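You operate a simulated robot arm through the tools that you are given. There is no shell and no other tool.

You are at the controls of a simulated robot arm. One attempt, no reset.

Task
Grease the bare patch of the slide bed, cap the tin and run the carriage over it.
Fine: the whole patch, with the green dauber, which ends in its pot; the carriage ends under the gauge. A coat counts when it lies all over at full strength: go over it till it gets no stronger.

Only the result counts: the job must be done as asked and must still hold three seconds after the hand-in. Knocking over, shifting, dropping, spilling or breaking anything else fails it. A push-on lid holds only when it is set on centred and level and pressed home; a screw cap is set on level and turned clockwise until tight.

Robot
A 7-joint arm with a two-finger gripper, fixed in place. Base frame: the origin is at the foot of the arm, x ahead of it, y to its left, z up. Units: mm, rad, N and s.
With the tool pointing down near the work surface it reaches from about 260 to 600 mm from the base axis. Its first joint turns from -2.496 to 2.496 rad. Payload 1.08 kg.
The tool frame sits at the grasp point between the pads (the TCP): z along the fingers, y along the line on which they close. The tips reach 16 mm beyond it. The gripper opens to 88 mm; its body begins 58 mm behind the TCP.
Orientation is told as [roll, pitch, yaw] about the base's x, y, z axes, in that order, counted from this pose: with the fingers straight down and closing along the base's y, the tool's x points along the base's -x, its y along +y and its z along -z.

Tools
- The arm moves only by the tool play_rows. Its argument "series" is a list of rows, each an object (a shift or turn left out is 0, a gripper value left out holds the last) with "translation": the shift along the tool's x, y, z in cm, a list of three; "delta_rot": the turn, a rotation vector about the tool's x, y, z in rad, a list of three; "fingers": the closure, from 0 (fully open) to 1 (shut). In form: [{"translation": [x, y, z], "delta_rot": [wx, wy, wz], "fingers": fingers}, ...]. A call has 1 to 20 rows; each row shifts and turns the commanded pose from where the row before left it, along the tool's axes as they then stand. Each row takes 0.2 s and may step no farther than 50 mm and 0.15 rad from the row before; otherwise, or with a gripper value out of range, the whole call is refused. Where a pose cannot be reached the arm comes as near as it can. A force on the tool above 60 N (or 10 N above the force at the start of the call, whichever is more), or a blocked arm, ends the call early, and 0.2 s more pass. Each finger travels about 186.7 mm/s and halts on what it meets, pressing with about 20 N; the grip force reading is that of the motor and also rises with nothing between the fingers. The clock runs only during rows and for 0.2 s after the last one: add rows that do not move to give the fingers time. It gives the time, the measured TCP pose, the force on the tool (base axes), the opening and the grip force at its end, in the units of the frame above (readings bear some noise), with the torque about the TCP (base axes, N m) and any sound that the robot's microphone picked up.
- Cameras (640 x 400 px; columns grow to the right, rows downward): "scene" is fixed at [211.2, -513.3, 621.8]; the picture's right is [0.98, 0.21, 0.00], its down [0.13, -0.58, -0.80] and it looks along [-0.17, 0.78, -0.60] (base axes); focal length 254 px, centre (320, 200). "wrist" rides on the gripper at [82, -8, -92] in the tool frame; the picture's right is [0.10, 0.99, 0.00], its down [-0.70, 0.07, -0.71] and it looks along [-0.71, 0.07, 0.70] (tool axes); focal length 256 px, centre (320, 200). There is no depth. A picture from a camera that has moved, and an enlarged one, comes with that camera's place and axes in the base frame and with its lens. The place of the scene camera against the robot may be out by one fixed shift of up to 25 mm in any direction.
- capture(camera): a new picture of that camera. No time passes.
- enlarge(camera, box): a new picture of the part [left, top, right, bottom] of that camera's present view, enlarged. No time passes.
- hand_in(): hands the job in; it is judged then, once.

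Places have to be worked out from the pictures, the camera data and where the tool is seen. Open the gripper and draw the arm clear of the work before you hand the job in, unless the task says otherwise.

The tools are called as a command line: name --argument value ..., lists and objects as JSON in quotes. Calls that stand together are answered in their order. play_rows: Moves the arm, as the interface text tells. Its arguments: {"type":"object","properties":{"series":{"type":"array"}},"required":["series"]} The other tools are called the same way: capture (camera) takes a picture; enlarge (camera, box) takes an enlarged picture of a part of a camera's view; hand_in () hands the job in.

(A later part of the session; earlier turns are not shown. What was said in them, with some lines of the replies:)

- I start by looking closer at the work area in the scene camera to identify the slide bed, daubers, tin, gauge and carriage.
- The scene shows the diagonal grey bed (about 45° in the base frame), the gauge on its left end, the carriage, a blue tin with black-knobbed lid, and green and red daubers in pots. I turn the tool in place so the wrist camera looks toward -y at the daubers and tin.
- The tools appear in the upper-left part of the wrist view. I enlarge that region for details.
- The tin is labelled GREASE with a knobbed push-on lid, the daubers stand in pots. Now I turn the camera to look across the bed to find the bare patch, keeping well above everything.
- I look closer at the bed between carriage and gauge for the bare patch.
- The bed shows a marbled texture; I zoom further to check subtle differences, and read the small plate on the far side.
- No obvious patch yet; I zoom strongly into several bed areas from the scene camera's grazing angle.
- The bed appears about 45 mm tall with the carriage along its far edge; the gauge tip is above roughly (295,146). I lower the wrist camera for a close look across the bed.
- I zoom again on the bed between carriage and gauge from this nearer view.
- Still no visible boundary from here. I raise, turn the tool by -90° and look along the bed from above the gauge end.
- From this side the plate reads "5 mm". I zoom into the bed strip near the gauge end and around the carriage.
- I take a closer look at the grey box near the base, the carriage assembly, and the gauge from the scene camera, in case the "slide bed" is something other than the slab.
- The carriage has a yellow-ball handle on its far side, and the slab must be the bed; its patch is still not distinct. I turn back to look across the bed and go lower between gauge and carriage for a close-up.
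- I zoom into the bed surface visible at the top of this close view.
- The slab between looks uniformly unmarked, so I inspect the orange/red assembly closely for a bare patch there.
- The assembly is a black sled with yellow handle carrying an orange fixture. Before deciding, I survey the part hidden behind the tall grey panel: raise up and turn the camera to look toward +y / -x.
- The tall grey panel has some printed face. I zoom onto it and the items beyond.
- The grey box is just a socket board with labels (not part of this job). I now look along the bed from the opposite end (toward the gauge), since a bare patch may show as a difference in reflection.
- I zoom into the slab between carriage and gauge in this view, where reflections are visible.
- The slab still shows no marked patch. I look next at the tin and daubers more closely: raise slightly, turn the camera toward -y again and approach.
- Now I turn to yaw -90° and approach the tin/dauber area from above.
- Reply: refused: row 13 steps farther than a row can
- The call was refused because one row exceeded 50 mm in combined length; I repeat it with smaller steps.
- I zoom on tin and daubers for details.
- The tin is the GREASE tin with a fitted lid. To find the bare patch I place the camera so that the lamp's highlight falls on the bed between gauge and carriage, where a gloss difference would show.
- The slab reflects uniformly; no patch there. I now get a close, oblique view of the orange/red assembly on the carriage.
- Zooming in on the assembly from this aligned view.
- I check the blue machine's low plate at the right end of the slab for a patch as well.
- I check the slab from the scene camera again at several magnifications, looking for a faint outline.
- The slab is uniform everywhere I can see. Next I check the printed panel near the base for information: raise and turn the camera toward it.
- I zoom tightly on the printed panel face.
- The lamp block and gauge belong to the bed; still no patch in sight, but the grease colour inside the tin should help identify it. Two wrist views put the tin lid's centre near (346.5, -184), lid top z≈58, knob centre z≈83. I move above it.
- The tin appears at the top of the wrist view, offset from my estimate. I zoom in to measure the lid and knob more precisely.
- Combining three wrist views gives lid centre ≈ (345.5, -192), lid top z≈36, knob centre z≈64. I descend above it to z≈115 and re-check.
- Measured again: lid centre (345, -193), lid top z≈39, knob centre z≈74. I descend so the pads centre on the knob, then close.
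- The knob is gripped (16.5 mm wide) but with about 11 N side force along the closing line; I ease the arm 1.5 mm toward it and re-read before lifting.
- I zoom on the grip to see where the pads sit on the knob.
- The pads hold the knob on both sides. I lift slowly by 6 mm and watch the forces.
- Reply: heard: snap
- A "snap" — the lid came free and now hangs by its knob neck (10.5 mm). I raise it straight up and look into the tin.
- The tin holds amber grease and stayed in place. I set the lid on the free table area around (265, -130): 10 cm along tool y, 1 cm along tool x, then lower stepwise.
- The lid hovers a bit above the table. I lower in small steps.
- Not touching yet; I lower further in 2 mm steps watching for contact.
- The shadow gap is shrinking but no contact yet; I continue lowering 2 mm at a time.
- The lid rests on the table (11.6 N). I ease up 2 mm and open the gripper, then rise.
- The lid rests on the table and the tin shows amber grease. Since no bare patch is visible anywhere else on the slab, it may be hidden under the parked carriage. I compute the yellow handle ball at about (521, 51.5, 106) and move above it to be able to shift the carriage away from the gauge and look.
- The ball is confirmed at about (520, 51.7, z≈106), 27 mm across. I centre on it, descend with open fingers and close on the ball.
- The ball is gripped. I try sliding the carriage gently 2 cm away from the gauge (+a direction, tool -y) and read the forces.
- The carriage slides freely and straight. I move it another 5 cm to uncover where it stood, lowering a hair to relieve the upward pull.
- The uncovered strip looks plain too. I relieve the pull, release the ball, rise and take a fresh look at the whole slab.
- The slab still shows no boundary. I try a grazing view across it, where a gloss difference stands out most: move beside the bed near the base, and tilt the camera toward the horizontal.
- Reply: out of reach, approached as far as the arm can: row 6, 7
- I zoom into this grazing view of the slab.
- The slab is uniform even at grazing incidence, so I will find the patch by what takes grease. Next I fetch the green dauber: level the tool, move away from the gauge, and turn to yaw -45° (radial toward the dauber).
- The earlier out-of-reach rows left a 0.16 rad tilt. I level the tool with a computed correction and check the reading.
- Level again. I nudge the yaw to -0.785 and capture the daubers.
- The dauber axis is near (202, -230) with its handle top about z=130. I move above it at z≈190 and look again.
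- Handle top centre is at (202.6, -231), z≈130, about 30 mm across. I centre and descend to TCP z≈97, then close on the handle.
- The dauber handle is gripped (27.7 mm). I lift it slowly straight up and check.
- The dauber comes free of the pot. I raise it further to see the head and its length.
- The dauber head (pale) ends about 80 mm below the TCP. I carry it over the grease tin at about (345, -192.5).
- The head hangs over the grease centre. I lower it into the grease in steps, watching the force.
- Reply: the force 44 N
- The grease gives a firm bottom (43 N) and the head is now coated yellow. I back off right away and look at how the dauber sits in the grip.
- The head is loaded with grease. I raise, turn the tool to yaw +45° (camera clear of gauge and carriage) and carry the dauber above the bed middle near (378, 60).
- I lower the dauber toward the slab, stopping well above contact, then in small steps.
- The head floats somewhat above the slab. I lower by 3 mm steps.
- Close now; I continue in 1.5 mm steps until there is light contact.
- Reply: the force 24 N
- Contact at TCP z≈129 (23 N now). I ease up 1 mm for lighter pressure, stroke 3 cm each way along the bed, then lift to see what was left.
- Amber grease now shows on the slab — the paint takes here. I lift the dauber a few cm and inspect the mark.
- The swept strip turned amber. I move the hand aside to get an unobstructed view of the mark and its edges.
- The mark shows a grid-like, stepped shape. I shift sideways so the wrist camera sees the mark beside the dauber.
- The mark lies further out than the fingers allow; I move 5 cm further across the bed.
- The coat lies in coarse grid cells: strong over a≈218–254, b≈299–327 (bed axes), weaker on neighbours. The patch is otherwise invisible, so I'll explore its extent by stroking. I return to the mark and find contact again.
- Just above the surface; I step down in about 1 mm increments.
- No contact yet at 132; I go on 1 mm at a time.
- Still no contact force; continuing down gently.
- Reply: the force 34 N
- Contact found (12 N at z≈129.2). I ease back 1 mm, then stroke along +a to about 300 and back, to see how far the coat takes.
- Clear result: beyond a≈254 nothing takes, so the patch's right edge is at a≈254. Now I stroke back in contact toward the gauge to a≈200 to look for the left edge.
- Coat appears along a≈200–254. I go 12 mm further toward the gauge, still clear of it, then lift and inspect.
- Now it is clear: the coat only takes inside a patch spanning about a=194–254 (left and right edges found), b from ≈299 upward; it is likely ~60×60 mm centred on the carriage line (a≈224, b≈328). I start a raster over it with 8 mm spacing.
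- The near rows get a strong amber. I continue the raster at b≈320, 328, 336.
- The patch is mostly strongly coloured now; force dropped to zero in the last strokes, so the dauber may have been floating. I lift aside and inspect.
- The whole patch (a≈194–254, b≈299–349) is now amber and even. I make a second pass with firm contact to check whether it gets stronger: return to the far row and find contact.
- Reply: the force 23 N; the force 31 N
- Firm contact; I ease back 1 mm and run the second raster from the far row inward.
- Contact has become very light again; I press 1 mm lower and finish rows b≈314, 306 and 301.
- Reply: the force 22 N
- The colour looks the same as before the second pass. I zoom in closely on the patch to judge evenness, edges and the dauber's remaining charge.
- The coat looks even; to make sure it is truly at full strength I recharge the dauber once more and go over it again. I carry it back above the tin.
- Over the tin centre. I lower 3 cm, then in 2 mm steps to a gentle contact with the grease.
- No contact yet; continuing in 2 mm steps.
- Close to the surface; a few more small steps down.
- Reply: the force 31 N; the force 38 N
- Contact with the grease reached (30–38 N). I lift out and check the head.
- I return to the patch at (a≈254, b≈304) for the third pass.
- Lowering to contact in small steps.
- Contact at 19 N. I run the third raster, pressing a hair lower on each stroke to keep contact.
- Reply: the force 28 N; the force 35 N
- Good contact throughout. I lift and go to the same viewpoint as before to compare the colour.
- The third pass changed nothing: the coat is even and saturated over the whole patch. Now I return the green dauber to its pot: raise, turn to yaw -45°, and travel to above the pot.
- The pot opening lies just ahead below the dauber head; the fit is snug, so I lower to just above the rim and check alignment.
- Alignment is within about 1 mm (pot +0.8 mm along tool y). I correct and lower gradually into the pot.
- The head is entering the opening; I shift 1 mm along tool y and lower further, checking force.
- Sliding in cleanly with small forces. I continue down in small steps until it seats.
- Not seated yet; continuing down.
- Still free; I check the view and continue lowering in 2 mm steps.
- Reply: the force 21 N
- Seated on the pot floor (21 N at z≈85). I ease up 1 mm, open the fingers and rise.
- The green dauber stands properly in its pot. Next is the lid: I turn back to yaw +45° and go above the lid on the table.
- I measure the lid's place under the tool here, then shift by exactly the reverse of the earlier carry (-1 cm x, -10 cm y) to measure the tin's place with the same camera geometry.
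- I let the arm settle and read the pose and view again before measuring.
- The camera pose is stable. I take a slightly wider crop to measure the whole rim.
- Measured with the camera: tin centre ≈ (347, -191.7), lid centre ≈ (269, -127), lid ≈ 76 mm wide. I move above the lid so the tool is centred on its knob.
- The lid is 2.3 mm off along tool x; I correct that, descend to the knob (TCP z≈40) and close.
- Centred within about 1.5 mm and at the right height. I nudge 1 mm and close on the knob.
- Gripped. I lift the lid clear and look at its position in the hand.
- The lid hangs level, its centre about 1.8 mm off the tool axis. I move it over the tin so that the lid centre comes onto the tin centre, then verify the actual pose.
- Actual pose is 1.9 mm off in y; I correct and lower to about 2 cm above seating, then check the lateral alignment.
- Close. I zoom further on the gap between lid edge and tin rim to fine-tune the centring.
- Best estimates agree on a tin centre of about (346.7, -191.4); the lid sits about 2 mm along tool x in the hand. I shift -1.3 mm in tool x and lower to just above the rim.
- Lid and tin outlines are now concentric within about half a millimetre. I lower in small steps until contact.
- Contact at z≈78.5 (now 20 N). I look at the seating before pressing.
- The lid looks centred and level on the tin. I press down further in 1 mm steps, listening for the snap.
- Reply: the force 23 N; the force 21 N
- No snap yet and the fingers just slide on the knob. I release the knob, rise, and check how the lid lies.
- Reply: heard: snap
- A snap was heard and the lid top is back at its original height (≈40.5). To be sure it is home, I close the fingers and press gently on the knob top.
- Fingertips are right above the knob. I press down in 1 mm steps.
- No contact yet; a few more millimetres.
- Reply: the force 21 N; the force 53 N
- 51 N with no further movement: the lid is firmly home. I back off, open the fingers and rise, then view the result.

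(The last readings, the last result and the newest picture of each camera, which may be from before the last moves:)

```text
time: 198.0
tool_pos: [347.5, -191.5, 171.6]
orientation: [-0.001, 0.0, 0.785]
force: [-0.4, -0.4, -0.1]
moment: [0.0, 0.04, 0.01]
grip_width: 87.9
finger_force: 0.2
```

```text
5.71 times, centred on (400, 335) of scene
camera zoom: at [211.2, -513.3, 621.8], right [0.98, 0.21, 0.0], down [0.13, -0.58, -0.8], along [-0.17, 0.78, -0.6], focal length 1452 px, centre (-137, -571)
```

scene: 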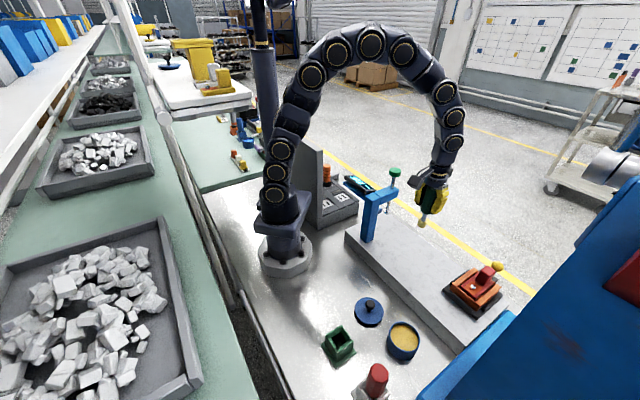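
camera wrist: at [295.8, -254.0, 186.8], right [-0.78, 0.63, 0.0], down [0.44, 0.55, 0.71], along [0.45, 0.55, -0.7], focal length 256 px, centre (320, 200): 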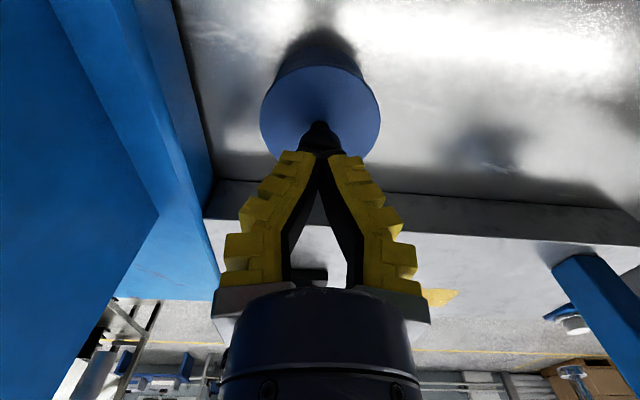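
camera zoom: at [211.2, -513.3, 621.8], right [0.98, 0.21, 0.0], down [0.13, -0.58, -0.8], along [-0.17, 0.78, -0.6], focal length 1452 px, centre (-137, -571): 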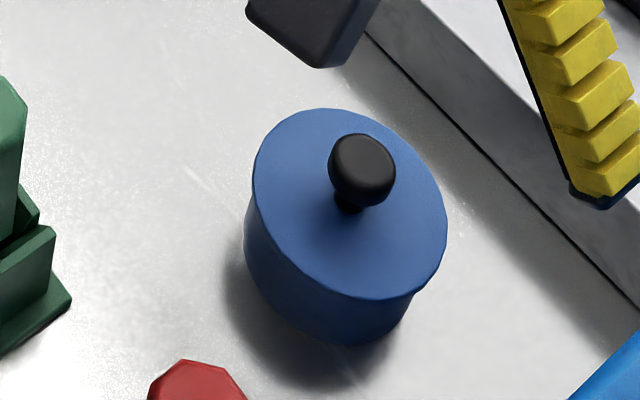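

The tin is capped. Last part: the carriage. I turn to yaw ≈ 90° (so the camera stays clear of the gauge later) and travel above the yellow ball at about (570, 1).

play_rows --series '[{"translation": [0, 0, -3.5]}, {"translation": [0, 0, -3.5]}, {"delta_rot": [0, 0, -0.15]}, {"delta_rot": [0, 0, -0.15]}, {"delta_rot": [0, 0, -0.15]}, {"delta_rot": [0, 0, -0.15]}, {"delta_rot": [0, 0, -0.15]}, {"delta_rot": [0, 0, -0.035]}, {"translation": [-2.75, -3.18, 0]}, {"translation": [-2.75, -3.18, 0]}, {"translation": [-2.75, -3.18, 0]}, {"translation": [-2.75, -3.18, 0]}, {"translation": [-2.75, -3.18, 0]}, {"translation": [-2.75, -3.18, 0]}, {"translation": [-2.75, -3.18, 0]}, {}, {}]'

capture --camera "wrist"

capture --camera "scene"

```text
time: 201.7
tool_pos: [568.1, 4.7, 240.3]
orientation: [0.008, 0.0, 1.555]
force: [-6.0, 4.1, 3.0]
moment: [-0.6, -0.72, -0.63]
grip_width: 88.0
finger_force: 0.0
stopped in row 17: the force on the tool passed its limit at 61 N (the readings are from after the stop); the commanded pose is now the measured one
```

```text
taken
camera wrist: at [576.0, -77.7, 331.8], right [-1.0, -0.09, 0.01], down [-0.06, 0.7, 0.71], along [-0.07, 0.71, -0.7], focal length 256 px, centre (320, 200)
```

wrist: 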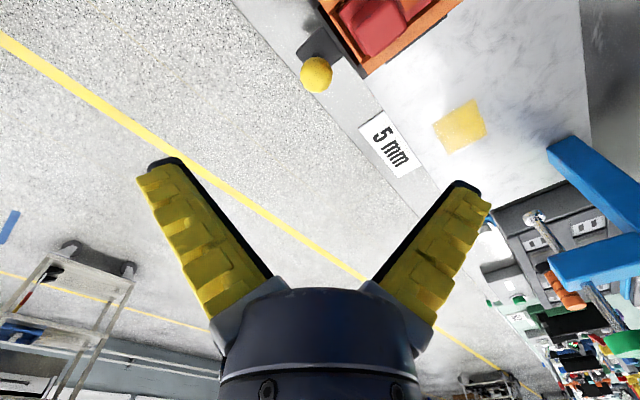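

```text
taken
```

scene: 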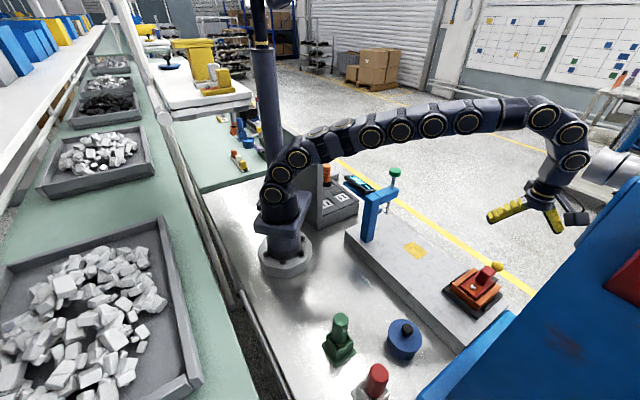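

The arm touched something (61 N) — likely the wrist against the blue machine's steel cylinder at this height. I back off toward the base at once and check the forces.

play_rows --series '[{"translation": [0, 1.5, 0]}, {"translation": [0, 3, 0]}, {}]'

enlarge --camera "scene" --box '[440, 80, 640, 260]'

```text
time: 202.5
tool_pos: [521.8, 4.5, 241.7]
orientation: [0.007, -0.003, 1.555]
force: [0.0, 0.2, -0.3]
moment: [-0.01, 0.04, 0.0]
grip_width: 87.9
finger_force: 0.1
```

```text
2.22 times, centred on (540, 170) of scene
camera zoom: at [211.2, -513.3, 621.8], right [0.98, 0.21, 0.0], down [0.13, -0.58, -0.8], along [-0.17, 0.78, -0.6], focal length 564 px, centre (-169, 267)
```

zoom: 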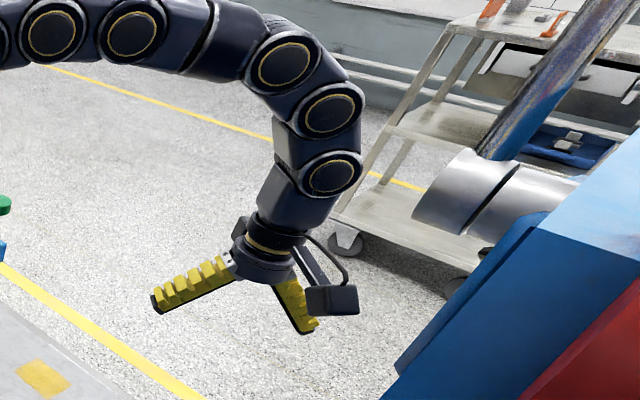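

Contact is gone. I level the small tilt, turn back to yaw +45° (which was clear at the ball before), and approach the ball again.

play_rows --series '[{"delta_rot": [0.006, 0.002, 0]}, {"delta_rot": [0, 0, 0.15]}, {"delta_rot": [0, 0, 0.15]}, {"delta_rot": [0, 0, 0.15]}, {"delta_rot": [0, 0, 0.15]}, {"delta_rot": [0, 0, 0.15]}, {"delta_rot": [0, 0, 0.02]}, {}]'

capture --camera "wrist"

```text
time: 204.3
tool_pos: [523.8, 5.0, 241.6]
orientation: [0.001, -0.001, 0.785]
force: [0.2, 0.7, -0.1]
moment: [0.0, -0.04, -0.01]
grip_width: 88.0
finger_force: 0.1
```

```text
taken
camera wrist: at [471.2, -58.9, 332.5], right [-0.78, 0.63, 0.0], down [0.45, 0.55, 0.71], along [0.45, 0.55, -0.71], focal length 256 px, centre (320, 200)
```

wrist: 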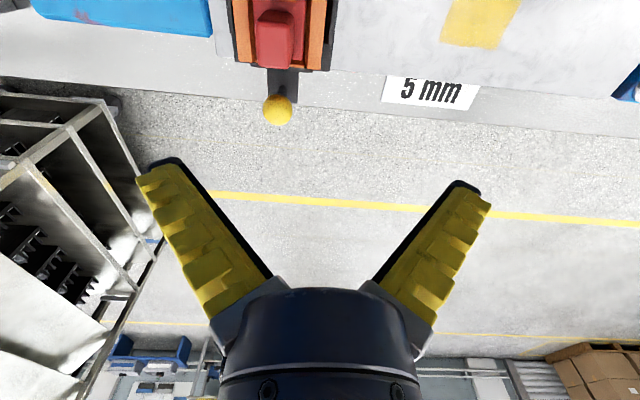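

The ball is at about (570.7, -0.5). I lower to z≈180 first, then move over it and descend.

play_rows --series '[{"translation": [0, 0, 3]}, {"translation": [0, 0, 3]}, {"translation": [-1.5, -1.85, 0]}, {"translation": [-1.47, -1.85, 0]}, {}, {}]'

enlarge --camera "wrist" --box '[220, 20, 420, 180]'

```text
time: 205.7
tool_pos: [569.7, -1.0, 181.1]
orientation: [0.0, -0.001, 0.788]
force: [0.3, -1.5, 0.2]
moment: [-0.01, 0.0, 0.03]
grip_width: 88.1
finger_force: 0.0
```

```text
2.50 times, centred on (320, 100) of wrist
camera zoom: at [517.7, -64.9, 272.3], right [-0.78, 0.63, 0.0], down [0.44, 0.55, 0.71], along [0.45, 0.55, -0.71], focal length 640 px, centre (320, 450)
```

zoom: 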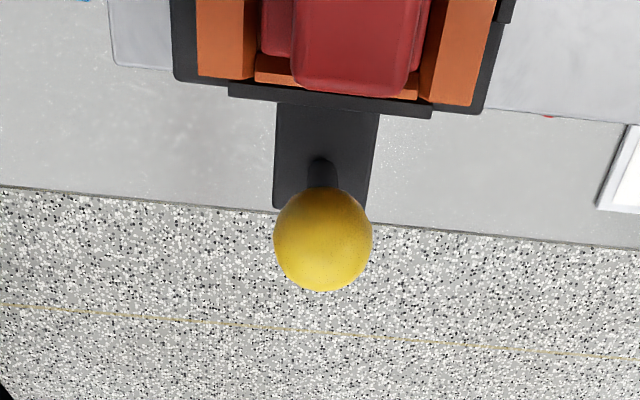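

Ball 1.9 mm off; I correct, descend to its equator and close.

play_rows --series '[{"translation": [-0.19, 0.1, 2.5]}, {"translation": [0, 0, 2.5]}, {"translation": [0, 0, 1.5]}, {"translation": [0, 0, 1.0]}, {}, {"fingers": 0.4}, {"fingers": 0.7}, {"fingers": 1}, {"fingers": 1}, {}]'

capture --camera "wrist"

```text
time: 207.9
tool_pos: [571.0, 0.9, 106.3]
orientation: [0.0, 0.0, 0.787]
force: [0.2, -0.1, -1.3]
moment: [0.03, 0.0, 0.02]
grip_width: 22.4
finger_force: 22.2
```

```text
taken
camera wrist: at [518.8, -62.9, 196.9], right [-0.78, 0.63, 0.0], down [0.44, 0.55, 0.71], along [0.45, 0.55, -0.71], focal length 256 px, centre (320, 200)
```

wrist: 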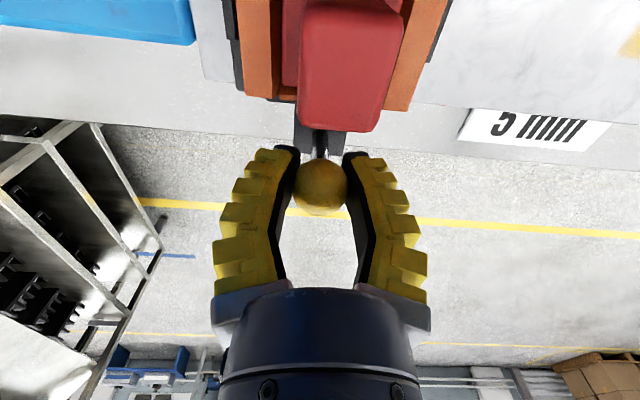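

Gripped cleanly. I slide the carriage back toward the gauge by about 9 cm, stopping before the patch, to change the grip orientation there.

play_rows --series '[{"translation": [0, 0.5, 0]}, {"translation": [0, 1, 0]}, {"translation": [0, 1, 0]}, {"translation": [0, 1, 0]}, {"translation": [0, 1, 0]}, {"translation": [0, 1, 0]}, {"translation": [0, 1, 0]}, {"translation": [0, 1, 0]}, {"translation": [0, 1, 0]}, {"translation": [0, 0.8, 0]}, {}]'

enlarge --camera "scene" --box '[360, 190, 520, 310]'

```text
time: 210.3
tool_pos: [504.5, 66.9, 105.1]
orientation: [0.003, 0.002, 0.787]
force: [-1.2, 1.2, -9.1]
moment: [-0.05, 0.03, 0.05]
grip_width: 21.7
finger_force: 22.1
```

```text
3.33 times, centred on (440, 250) of scene
camera zoom: at [211.2, -513.3, 621.8], right [0.98, 0.21, 0.0], down [0.13, -0.58, -0.8], along [-0.17, 0.78, -0.6], focal length 847 px, centre (-80, 33)
```

zoom: 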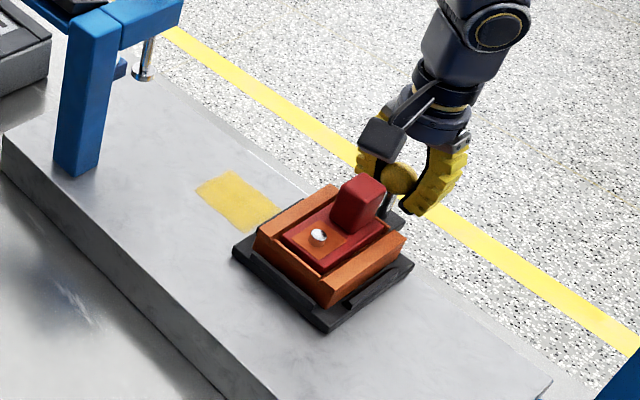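

The carriage runs straight. I release the ball, rise, turn to yaw 90° and grip it again.

play_rows --series '[{"translation": [0, 0, 0.1]}, {"fingers": 0.6}, {"fingers": 0.3}, {"fingers": 0}, {"fingers": 0}, {"translation": [0, 0, -2]}, {"translation": [0, 0, -3]}, {"translation": [0, 0, -3]}, {"delta_rot": [0, 0, -0.15]}, {"delta_rot": [0, 0, -0.15]}, {"delta_rot": [0, 0, -0.15]}, {"delta_rot": [0, 0, -0.15]}, {"delta_rot": [0, 0, -0.15]}, {"delta_rot": [0, 0, -0.035]}, {}, {}]'

capture --camera "wrist"

enlarge --camera "wrist" --box '[220, 20, 420, 180]'

```text
time: 213.7
tool_pos: [504.0, 66.9, 185.5]
orientation: [0.001, 0.001, 1.574]
force: [-0.6, 0.0, -0.7]
moment: [0.0, -0.01, 0.0]
grip_width: 88.2
finger_force: 0.1
```

```text
taken
camera wrist: at [513.9, -14.6, 276.2], right [-0.99, -0.1, 0.0], down [-0.07, 0.7, 0.71], along [-0.07, 0.71, -0.7], focal length 256 px, centre (320, 200)
```

wrist: 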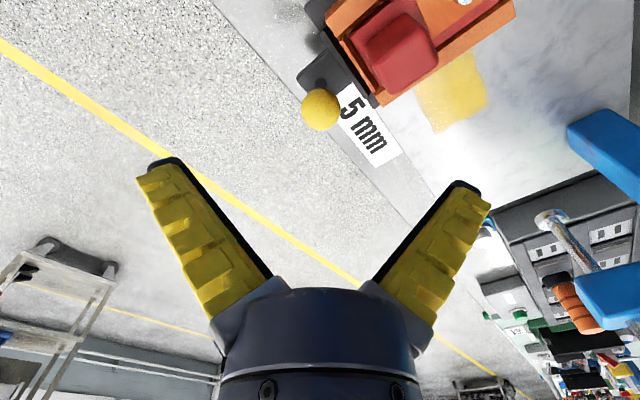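

```text
2.50 times, centred on (320, 100) of wrist
camera zoom: at [513.9, -14.6, 276.2], right [-0.99, -0.1, 0.0], down [-0.07, 0.7, 0.71], along [-0.07, 0.71, -0.7], focal length 640 px, centre (320, 450)
```

zoom: 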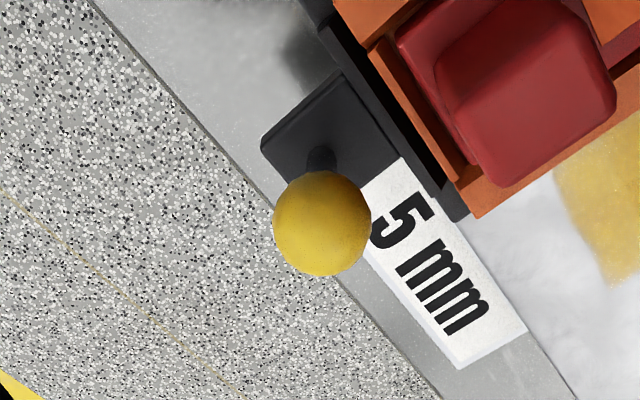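

The ball is centred within 1 mm. I partly close the fingers first (to stay clear of the red block), descend, and close.

play_rows --series '[{"translation": [0.08, 0.04, 0], "fingers": 0.4}, {"fingers": 0.4}, {"translation": [0, 0, 3]}, {"translation": [0, 0, 2.5]}, {"translation": [0, 0, 1.5]}, {"translation": [0, 0, 0.9]}, {}, {"fingers": 0.7}, {"fingers": 1}, {"fingers": 1}, {}]'

capture --camera "wrist"

```text
time: 216.1
tool_pos: [505.1, 66.3, 105.3]
orientation: [0.003, -0.001, 1.571]
force: [-5.6, -4.3, 1.3]
moment: [-0.02, 0.05, 0.04]
grip_width: 22.2
finger_force: 22.1
```

```text
taken
camera wrist: at [513.8, -15.5, 196.3], right [-0.99, -0.1, 0.0], down [-0.07, 0.7, 0.71], along [-0.08, 0.71, -0.71], focal length 256 px, centre (320, 200)
```

wrist: 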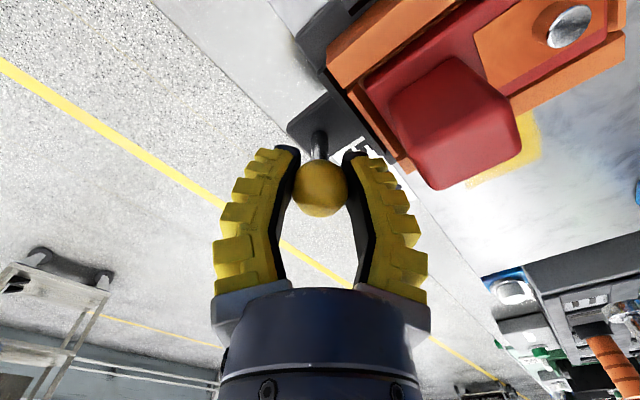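

Gripped. I now run the carriage along the bed over the greased patch toward the gauge: first 10 cm.

play_rows --series '[{"translation": [-0.5, 0.5, 0]}, {"translation": [-0.707, 0.707, 0]}, {"translation": [-0.707, 0.707, 0]}, {"translation": [-0.707, 0.707, 0]}, {"translation": [-0.707, 0.707, 0]}, {"translation": [-0.707, 0.707, 0]}, {"translation": [-0.707, 0.707, 0]}, {"translation": [-0.707, 0.707, 0]}, {"translation": [-0.707, 0.707, 0]}, {"translation": [-0.707, 0.707, 0]}, {}]'

enlarge --camera "scene" --box '[340, 160, 500, 290]'

capture --camera "wrist"

```text
time: 218.5
tool_pos: [435.6, 134.2, 106.2]
orientation: [0.0, 0.0, 1.57]
force: [1.0, -0.5, -9.2]
moment: [-0.11, 0.0, 0.04]
grip_width: 20.4
finger_force: 22.0
```

```text
3.08 times, centred on (420, 225) of scene
camera zoom: at [211.2, -513.3, 621.8], right [0.98, 0.21, 0.0], down [0.13, -0.58, -0.8], along [-0.17, 0.78, -0.6], focal length 782 px, centre (12, 123)
```

zoom: 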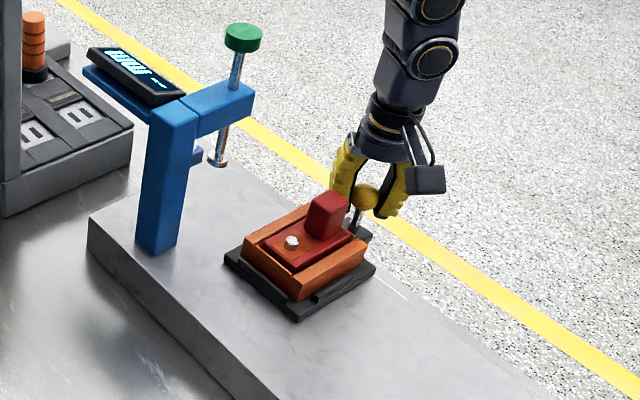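

```text
taken
camera wrist: at [444.8, 53.2, 197.9], right [-0.99, -0.1, 0.0], down [-0.07, 0.7, 0.71], along [-0.07, 0.71, -0.7], focal length 256 px, centre (320, 200)
```

wrist: 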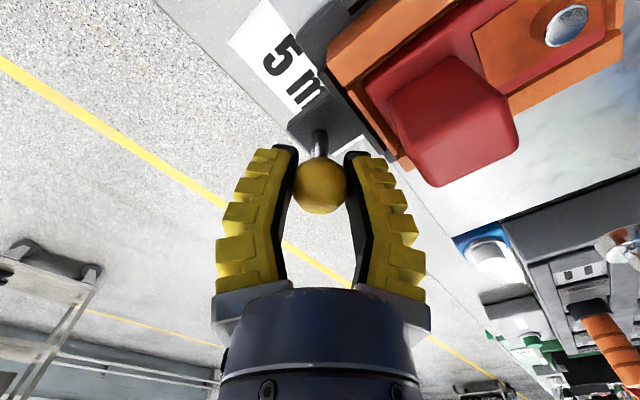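

The carriage sits over the patch now, moving straight. I continue 6 cm and then measure the remaining offset to the gauge probe.

play_rows --series '[{"translation": [-0.707, 0.707, 0.05]}, {"translation": [-0.707, 0.707, 0]}, {"translation": [-0.707, 0.707, 0]}, {"translation": [-0.707, 0.707, 0]}, {"translation": [-0.707, 0.707, 0]}, {"translation": [-0.707, 0.707, 0]}, {}]'

enlarge --camera "scene" --box '[340, 160, 460, 270]'

capture --camera "wrist"

```text
time: 220.1
tool_pos: [393.6, 176.9, 106.8]
orientation: [0.0, 0.001, 1.573]
force: [-0.1, -1.2, -0.4]
moment: [-0.03, 0.02, 0.03]
grip_width: 21.5
finger_force: 22.2
```

```text
3.64 times, centred on (400, 215) of scene
camera zoom: at [211.2, -513.3, 621.8], right [0.98, 0.21, 0.0], down [0.13, -0.58, -0.8], along [-0.17, 0.78, -0.6], focal length 924 px, centre (29, 146)
```

zoom: 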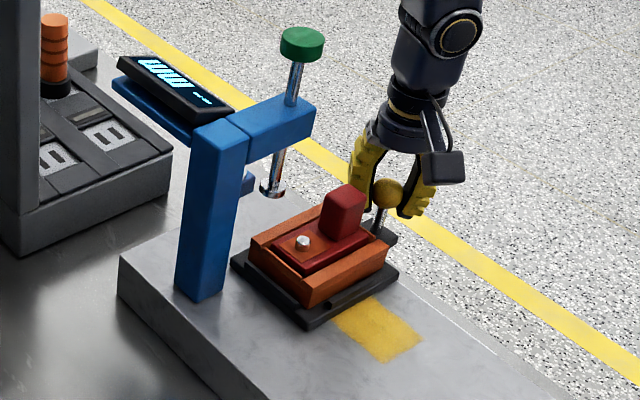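

```text
taken
camera wrist: at [402.1, 96.2, 196.9], right [-0.99, -0.1, 0.0], down [-0.07, 0.7, 0.71], along [-0.07, 0.71, -0.7], focal length 256 px, centre (320, 200)
```

wrist: 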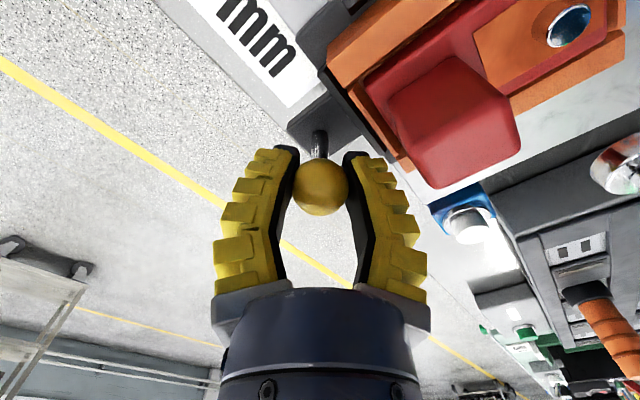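

The carriage has passed the patch (grease visible behind it). From three consistent views the probe foot is at (292.7, 139), i.e. a≈108.7, b≈305; the carriage stud is now at a≈151.5. I move it the remaining ~42 mm.

play_rows --series '[{"translation": [-0.707, 0.707, 0]}, {"translation": [-0.707, 0.707, 0]}, {"translation": [-0.707, 0.707, 0]}, {"translation": [-0.53, 0.53, 0]}, {}, {}]'

enlarge --camera "scene" --box '[335, 160, 435, 260]'

capture --camera "wrist"

```text
time: 221.5
tool_pos: [366.1, 204.3, 104.2]
orientation: [0.003, -0.001, 1.57]
force: [-2.0, 5.5, -4.4]
moment: [0.05, 0.0, 0.0]
grip_width: 21.6
finger_force: 22.1
```

```text
4.00 times, centred on (385, 210) of scene
camera zoom: at [211.2, -513.3, 621.8], right [0.98, 0.21, 0.0], down [0.13, -0.58, -0.8], along [-0.17, 0.78, -0.6], focal length 1016 px, centre (60, 160)
```

zoom: 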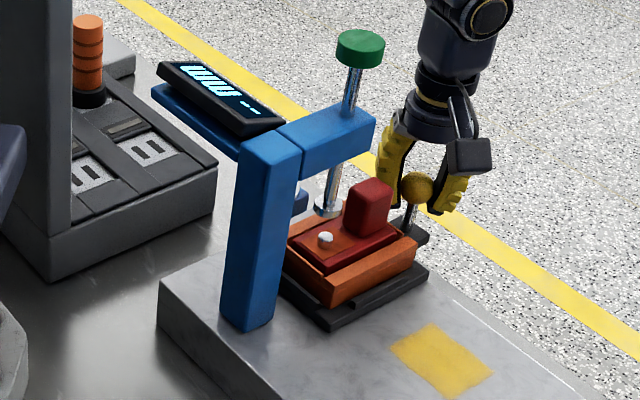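

```text
taken
camera wrist: at [375.3, 123.1, 196.8], right [-0.99, -0.1, 0.0], down [-0.07, 0.7, 0.71], along [-0.07, 0.71, -0.7], focal length 256 px, centre (320, 200)
```

wrist: 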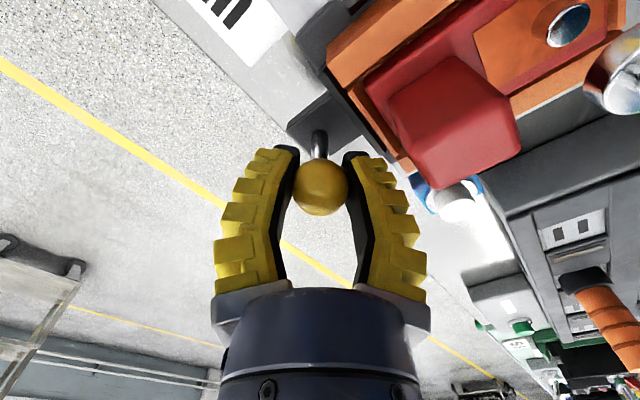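

Nearly there: about 5–7 mm left by both cameras. I zoom in to check stud versus probe foot.

enlarge --camera "wrist" --box '[500, 0, 640, 130]'

enlarge --camera "scene" --box '[395, 190, 445, 235]'

enlarge --camera "scene" --box '[340, 165, 390, 205]'

```text
3.08 times, centred on (570, 65) of wrist
camera zoom: at [375.3, 123.1, 196.8], right [-0.99, -0.1, 0.0], down [-0.07, 0.7, 0.71], along [-0.07, 0.71, -0.7], focal length 788 px, centre (-449, 615)
```

zoom: 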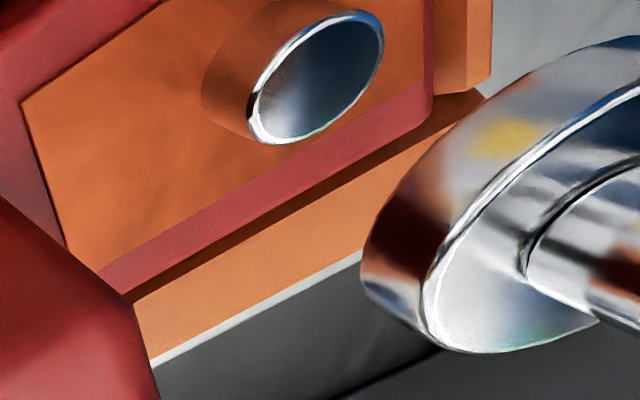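

```text
8.89 times, centred on (420, 212) of scene
camera zoom: at [211.2, -513.3, 621.8], right [0.98, 0.21, 0.0], down [0.13, -0.58, -0.8], along [-0.17, 0.78, -0.6], focal length 2258 px, centre (-569, 89)
```

zoom: 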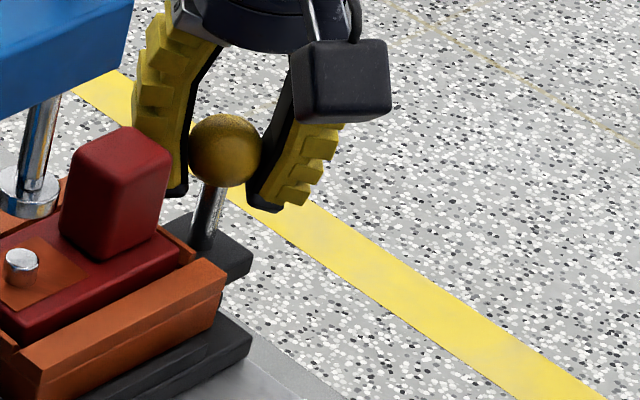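

```text
10.00 times, centred on (365, 185) of scene
camera zoom: at [211.2, -513.3, 621.8], right [0.98, 0.21, 0.0], down [0.13, -0.58, -0.8], along [-0.17, 0.78, -0.6], focal length 2540 px, centre (-130, 350)
```

zoom: 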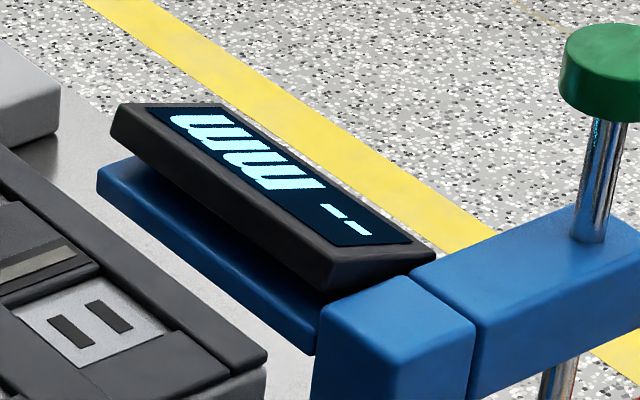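

The stud is at about (294.7, 133.9) and the probe at (292.7, 139): 5 mm more along the bed. I make that move.

play_rows --series '[{"translation": [-0.177, 0.177, 0]}, {"translation": [-0.177, 0.177, 0]}, {}, {}]'

capture --camera "wrist"

enlarge --camera "scene" --box '[360, 180, 430, 245]'

enlarge --camera "wrist" --box '[500, 0, 640, 130]'

```text
time: 222.5
tool_pos: [362.8, 208.2, 106.1]
orientation: [-0.001, 0.0, 1.569]
force: [8.1, 4.1, -10.2]
moment: [-0.02, 0.04, -0.01]
grip_width: 21.9
finger_force: 22.2
```

```text
taken
camera wrist: at [372.0, 126.1, 196.8], right [-0.99, -0.1, 0.0], down [-0.07, 0.7, 0.71], along [-0.07, 0.71, -0.7], focal length 256 px, centre (320, 200)
```

wrist: 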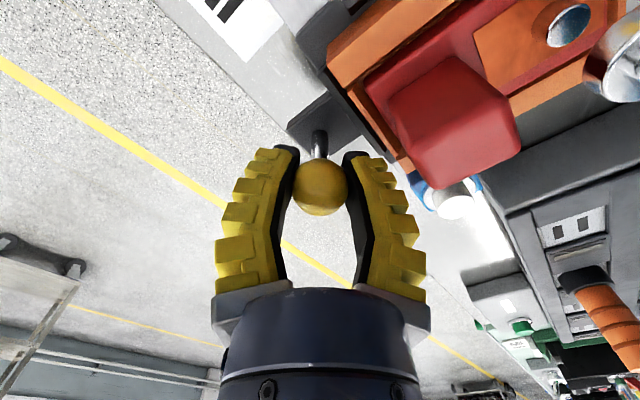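

```text
6.15 times, centred on (395, 212) of scene
camera zoom: at [211.2, -513.3, 621.8], right [0.98, 0.21, 0.0], down [0.13, -0.58, -0.8], along [-0.17, 0.78, -0.6], focal length 1563 px, centre (-142, 123)
```

zoom: 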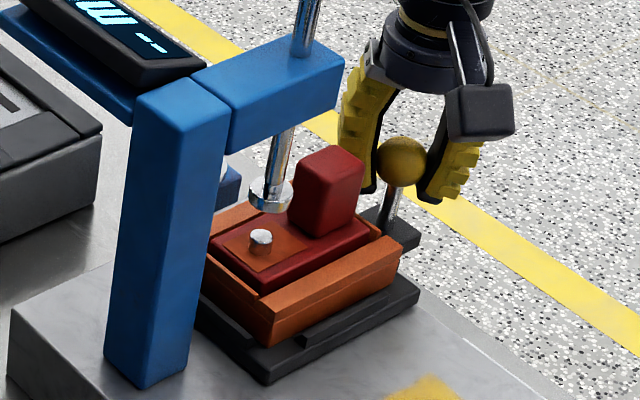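

```text
3.08 times, centred on (570, 65) of wrist
camera zoom: at [372.0, 126.1, 196.8], right [-0.99, -0.1, 0.0], down [-0.07, 0.7, 0.71], along [-0.07, 0.71, -0.7], focal length 788 px, centre (-449, 615)
```

zoom: 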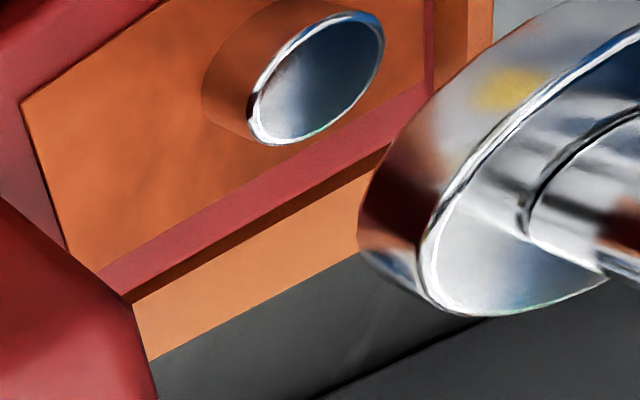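

Stud and probe now agree within about 1 mm along the bed (and ~2.5 mm across, fixed by the guide). I add the last millimetre, relax the side force, and check the gauge display.

play_rows --series '[{"translation": [-0.07, 0.07, 0]}, {"translation": [-0.07, -0.07, 0.05]}, {}, {}]'

enlarge --camera "scene" --box '[340, 165, 430, 245]'

enlarge --camera "scene" --box '[385, 190, 415, 235]'

```text
time: 223.5
tool_pos: [363.1, 208.5, 105.6]
orientation: [0.0, 0.003, 1.572]
force: [21.6, -22.8, -3.7]
moment: [0.03, 0.05, -0.12]
grip_width: 21.8
finger_force: 21.7
```

```text
5.00 times, centred on (385, 205) of scene
camera zoom: at [211.2, -513.3, 621.8], right [0.98, 0.21, 0.0], down [0.13, -0.58, -0.8], along [-0.17, 0.78, -0.6], focal length 1270 px, centre (-5, 175)
```

zoom: 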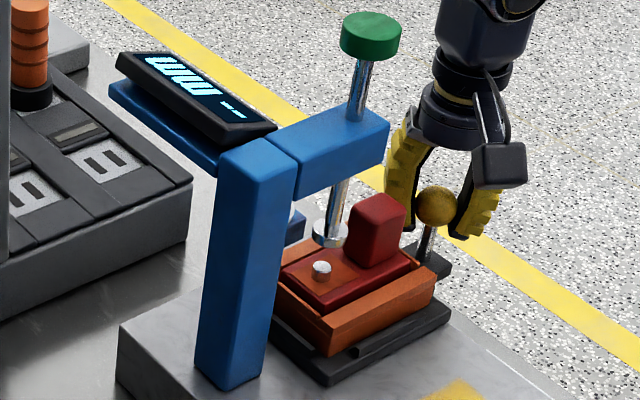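

```text
8.89 times, centred on (400, 212) of scene
camera zoom: at [211.2, -513.3, 621.8], right [0.98, 0.21, 0.0], down [0.13, -0.58, -0.8], along [-0.17, 0.78, -0.6], focal length 2258 px, centre (-391, 89)
```

zoom: 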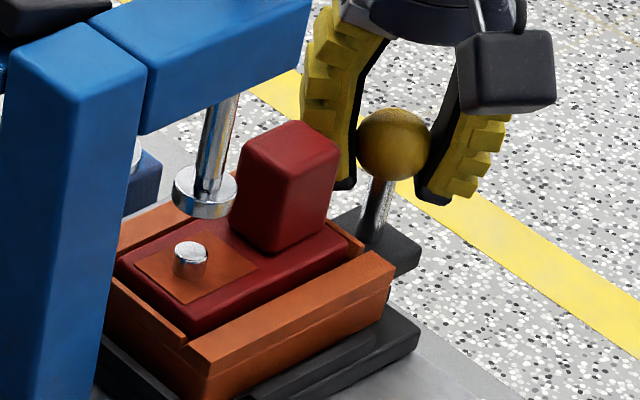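

The carriage has reached an end stop right under the gauge (31 N along the bed). I relieve the push, then open the fingers and rise.

play_rows --series '[{"translation": [0.09, -0.09, 0]}, {}, {}]'

play_rows --series '[{"fingers": 0.7}, {"fingers": 0.5}, {"fingers": 0.3}, {"fingers": 0.3}, {"translation": [0, 0, -1]}, {"translation": [0, 0, -3]}, {"translation": [0, 0, -4]}, {"translation": [0, 0, -4]}, {}]'

capture --camera "wrist"

enlarge --camera "scene" --box '[340, 165, 430, 245]'

```text
time: 224.3
tool_pos: [363.4, 209.0, 105.1]
orientation: [0.002, 0.002, 1.572]
force: [12.7, -18.0, -4.6]
moment: [-0.02, 0.02, 0.0]
grip_width: 21.7
finger_force: 21.7
```

```text
time: 226.3
tool_pos: [362.9, 208.5, 223.3]
orientation: [0.003, -0.001, 1.574]
force: [0.7, 0.9, -0.3]
moment: [-0.02, -0.02, 0.03]
grip_width: 65.4
finger_force: 2.5
```

```text
taken
camera wrist: at [372.0, 126.1, 315.7], right [-0.99, -0.1, 0.0], down [-0.07, 0.7, 0.71], along [-0.08, 0.7, -0.71], focal length 256 px, centre (320, 200)
```

wrist: 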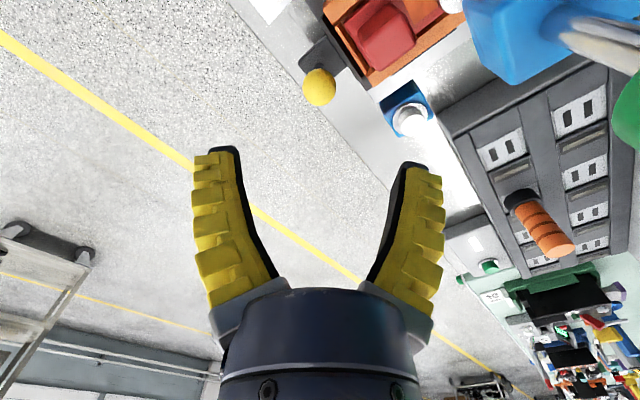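

```text
5.00 times, centred on (385, 205) of scene
camera zoom: at [211.2, -513.3, 621.8], right [0.98, 0.21, 0.0], down [0.13, -0.58, -0.8], along [-0.17, 0.78, -0.6], focal length 1270 px, centre (-5, 175)
```

zoom: 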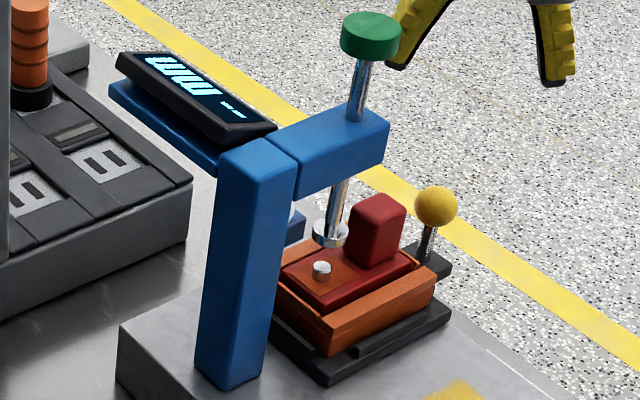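

The carriage stays under the gauge. I open fully, rise well clear, and withdraw to the middle, then inspect everything.

play_rows --series '[{"translation": [0, 0, -4], "fingers": 0}, {"translation": [0, 0, -4]}, {"translation": [0, 0, -4]}, {"translation": [0, 0, -4]}, {"translation": [0, 0, -2]}, {"translation": [4, 0, 0]}, {"translation": [4, 0, 0]}, {"translation": [4, 0, 0]}, {"translation": [4, 0, 0]}, {"translation": [4, 0, 0]}, {"translation": [4, 0, 0]}, {}]'

capture --camera "wrist"

capture --camera "scene"

```text
time: 228.9
tool_pos: [364.8, -33.1, 404.6]
orientation: [0.002, 0.0, 1.573]
force: [0.3, 0.1, 0.1]
moment: [0.02, -0.01, -0.03]
grip_width: 87.9
finger_force: 0.0
```

```text
taken
camera wrist: at [373.6, -114.4, 496.4], right [-0.99, -0.1, 0.0], down [-0.07, 0.7, 0.71], along [-0.07, 0.7, -0.71], focal length 256 px, centre (320, 200)
```

wrist: 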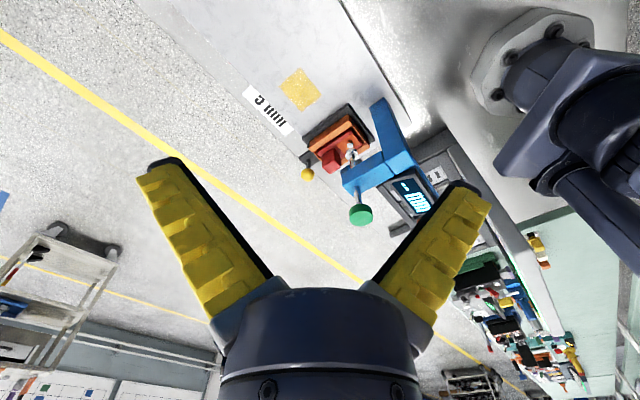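

```text
taken
```

scene: 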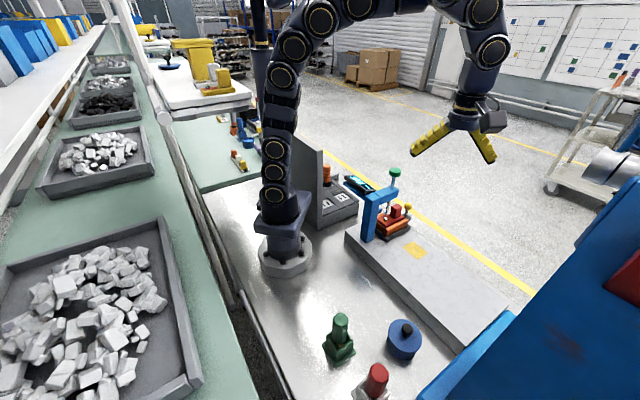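

I zoom on each item — patch, carriage under the gauge, tin, green dauber — for a final check.

enlarge --camera "wrist" --box '[230, 40, 400, 190]'

enlarge --camera "wrist" --box '[270, 60, 330, 115]'

enlarge --camera "scene" --box '[300, 290, 440, 400]'

enlarge --camera "scene" --box '[340, 160, 450, 270]'

```text
2.67 times, centred on (315, 115) of wrist
camera zoom: at [373.6, -114.4, 496.4], right [-0.99, -0.1, 0.0], down [-0.07, 0.7, 0.71], along [-0.07, 0.7, -0.71], focal length 683 px, centre (333, 427)
```

zoom: 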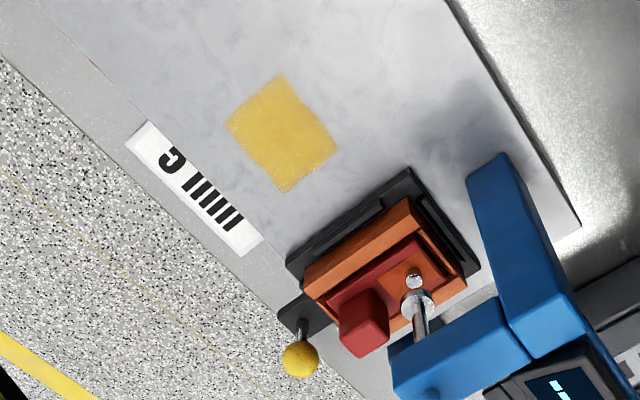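

```text
7.27 times, centred on (300, 88) of wrist
camera zoom: at [373.6, -114.4, 496.4], right [-0.99, -0.1, 0.0], down [-0.07, 0.7, 0.71], along [-0.07, 0.7, -0.71], focal length 1862 px, centre (466, 1018)
```

zoom: 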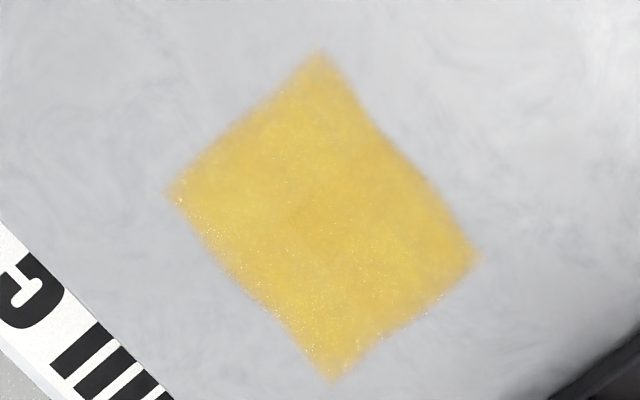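

```text
3.64 times, centred on (370, 345) of scene
camera zoom: at [211.2, -513.3, 621.8], right [0.98, 0.21, 0.0], down [0.13, -0.58, -0.8], along [-0.17, 0.78, -0.6], focal length 924 px, centre (138, -327)
```

zoom: 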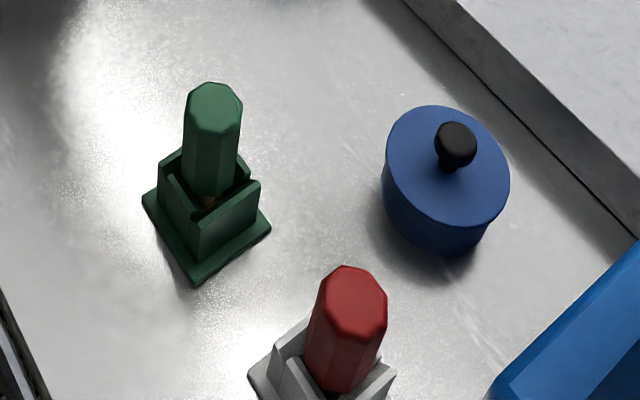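

```text
3.64 times, centred on (395, 215) of scene
camera zoom: at [211.2, -513.3, 621.8], right [0.98, 0.21, 0.0], down [0.13, -0.58, -0.8], along [-0.17, 0.78, -0.6], focal length 924 px, centre (47, 146)
```

zoom: 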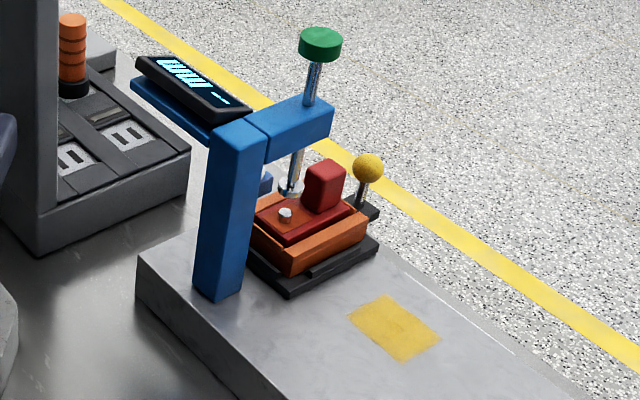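

All checks agree: patch evenly coated at full strength, green dauber upright in its pot, tin capped and pressed home, carriage under the gauge (stud and probe within about 1 mm), gripper open and the arm well clear. I hand the job in.

hand_in

```text
The job is handed in.
```

I handed the job in. By the last pictures and readings every part was done, but the verdict wasn't shown to me.

- **Patch:** it is about 60 × 50 mm, between the gauge and where the carriage was parked. It couldn't be told from the rest of the bed, so I found its edges by where the grease took. I went over all of it three times with the green dauber, with fresh grease before the third pass. The colour didn't change after the second or third pass.
- **Dauber:** the green dauber stands upright in its pot.
- **Tin:** the lid snapped on at its original height. A 51 N press on the knob moved it no further.
- **Carriage:** I ran it over the greased patch and left it against its end stop under the gauge. The stud on it is within about 1 mm of the probe. The gauge display still reads "-- mm"; I did not press the probe down.

**Could count against the result:**
- **Arm contact:** on the way to the carriage handle the arm hit something, probably the steel cylinder on the blue machine, and the 61 N force limit stopped it. I backed off at once and saw nothing out of place.
- **Carriage moved first:** before greasing I slid the carriage about 7 cm away from the gauge to look for the patch underneath.
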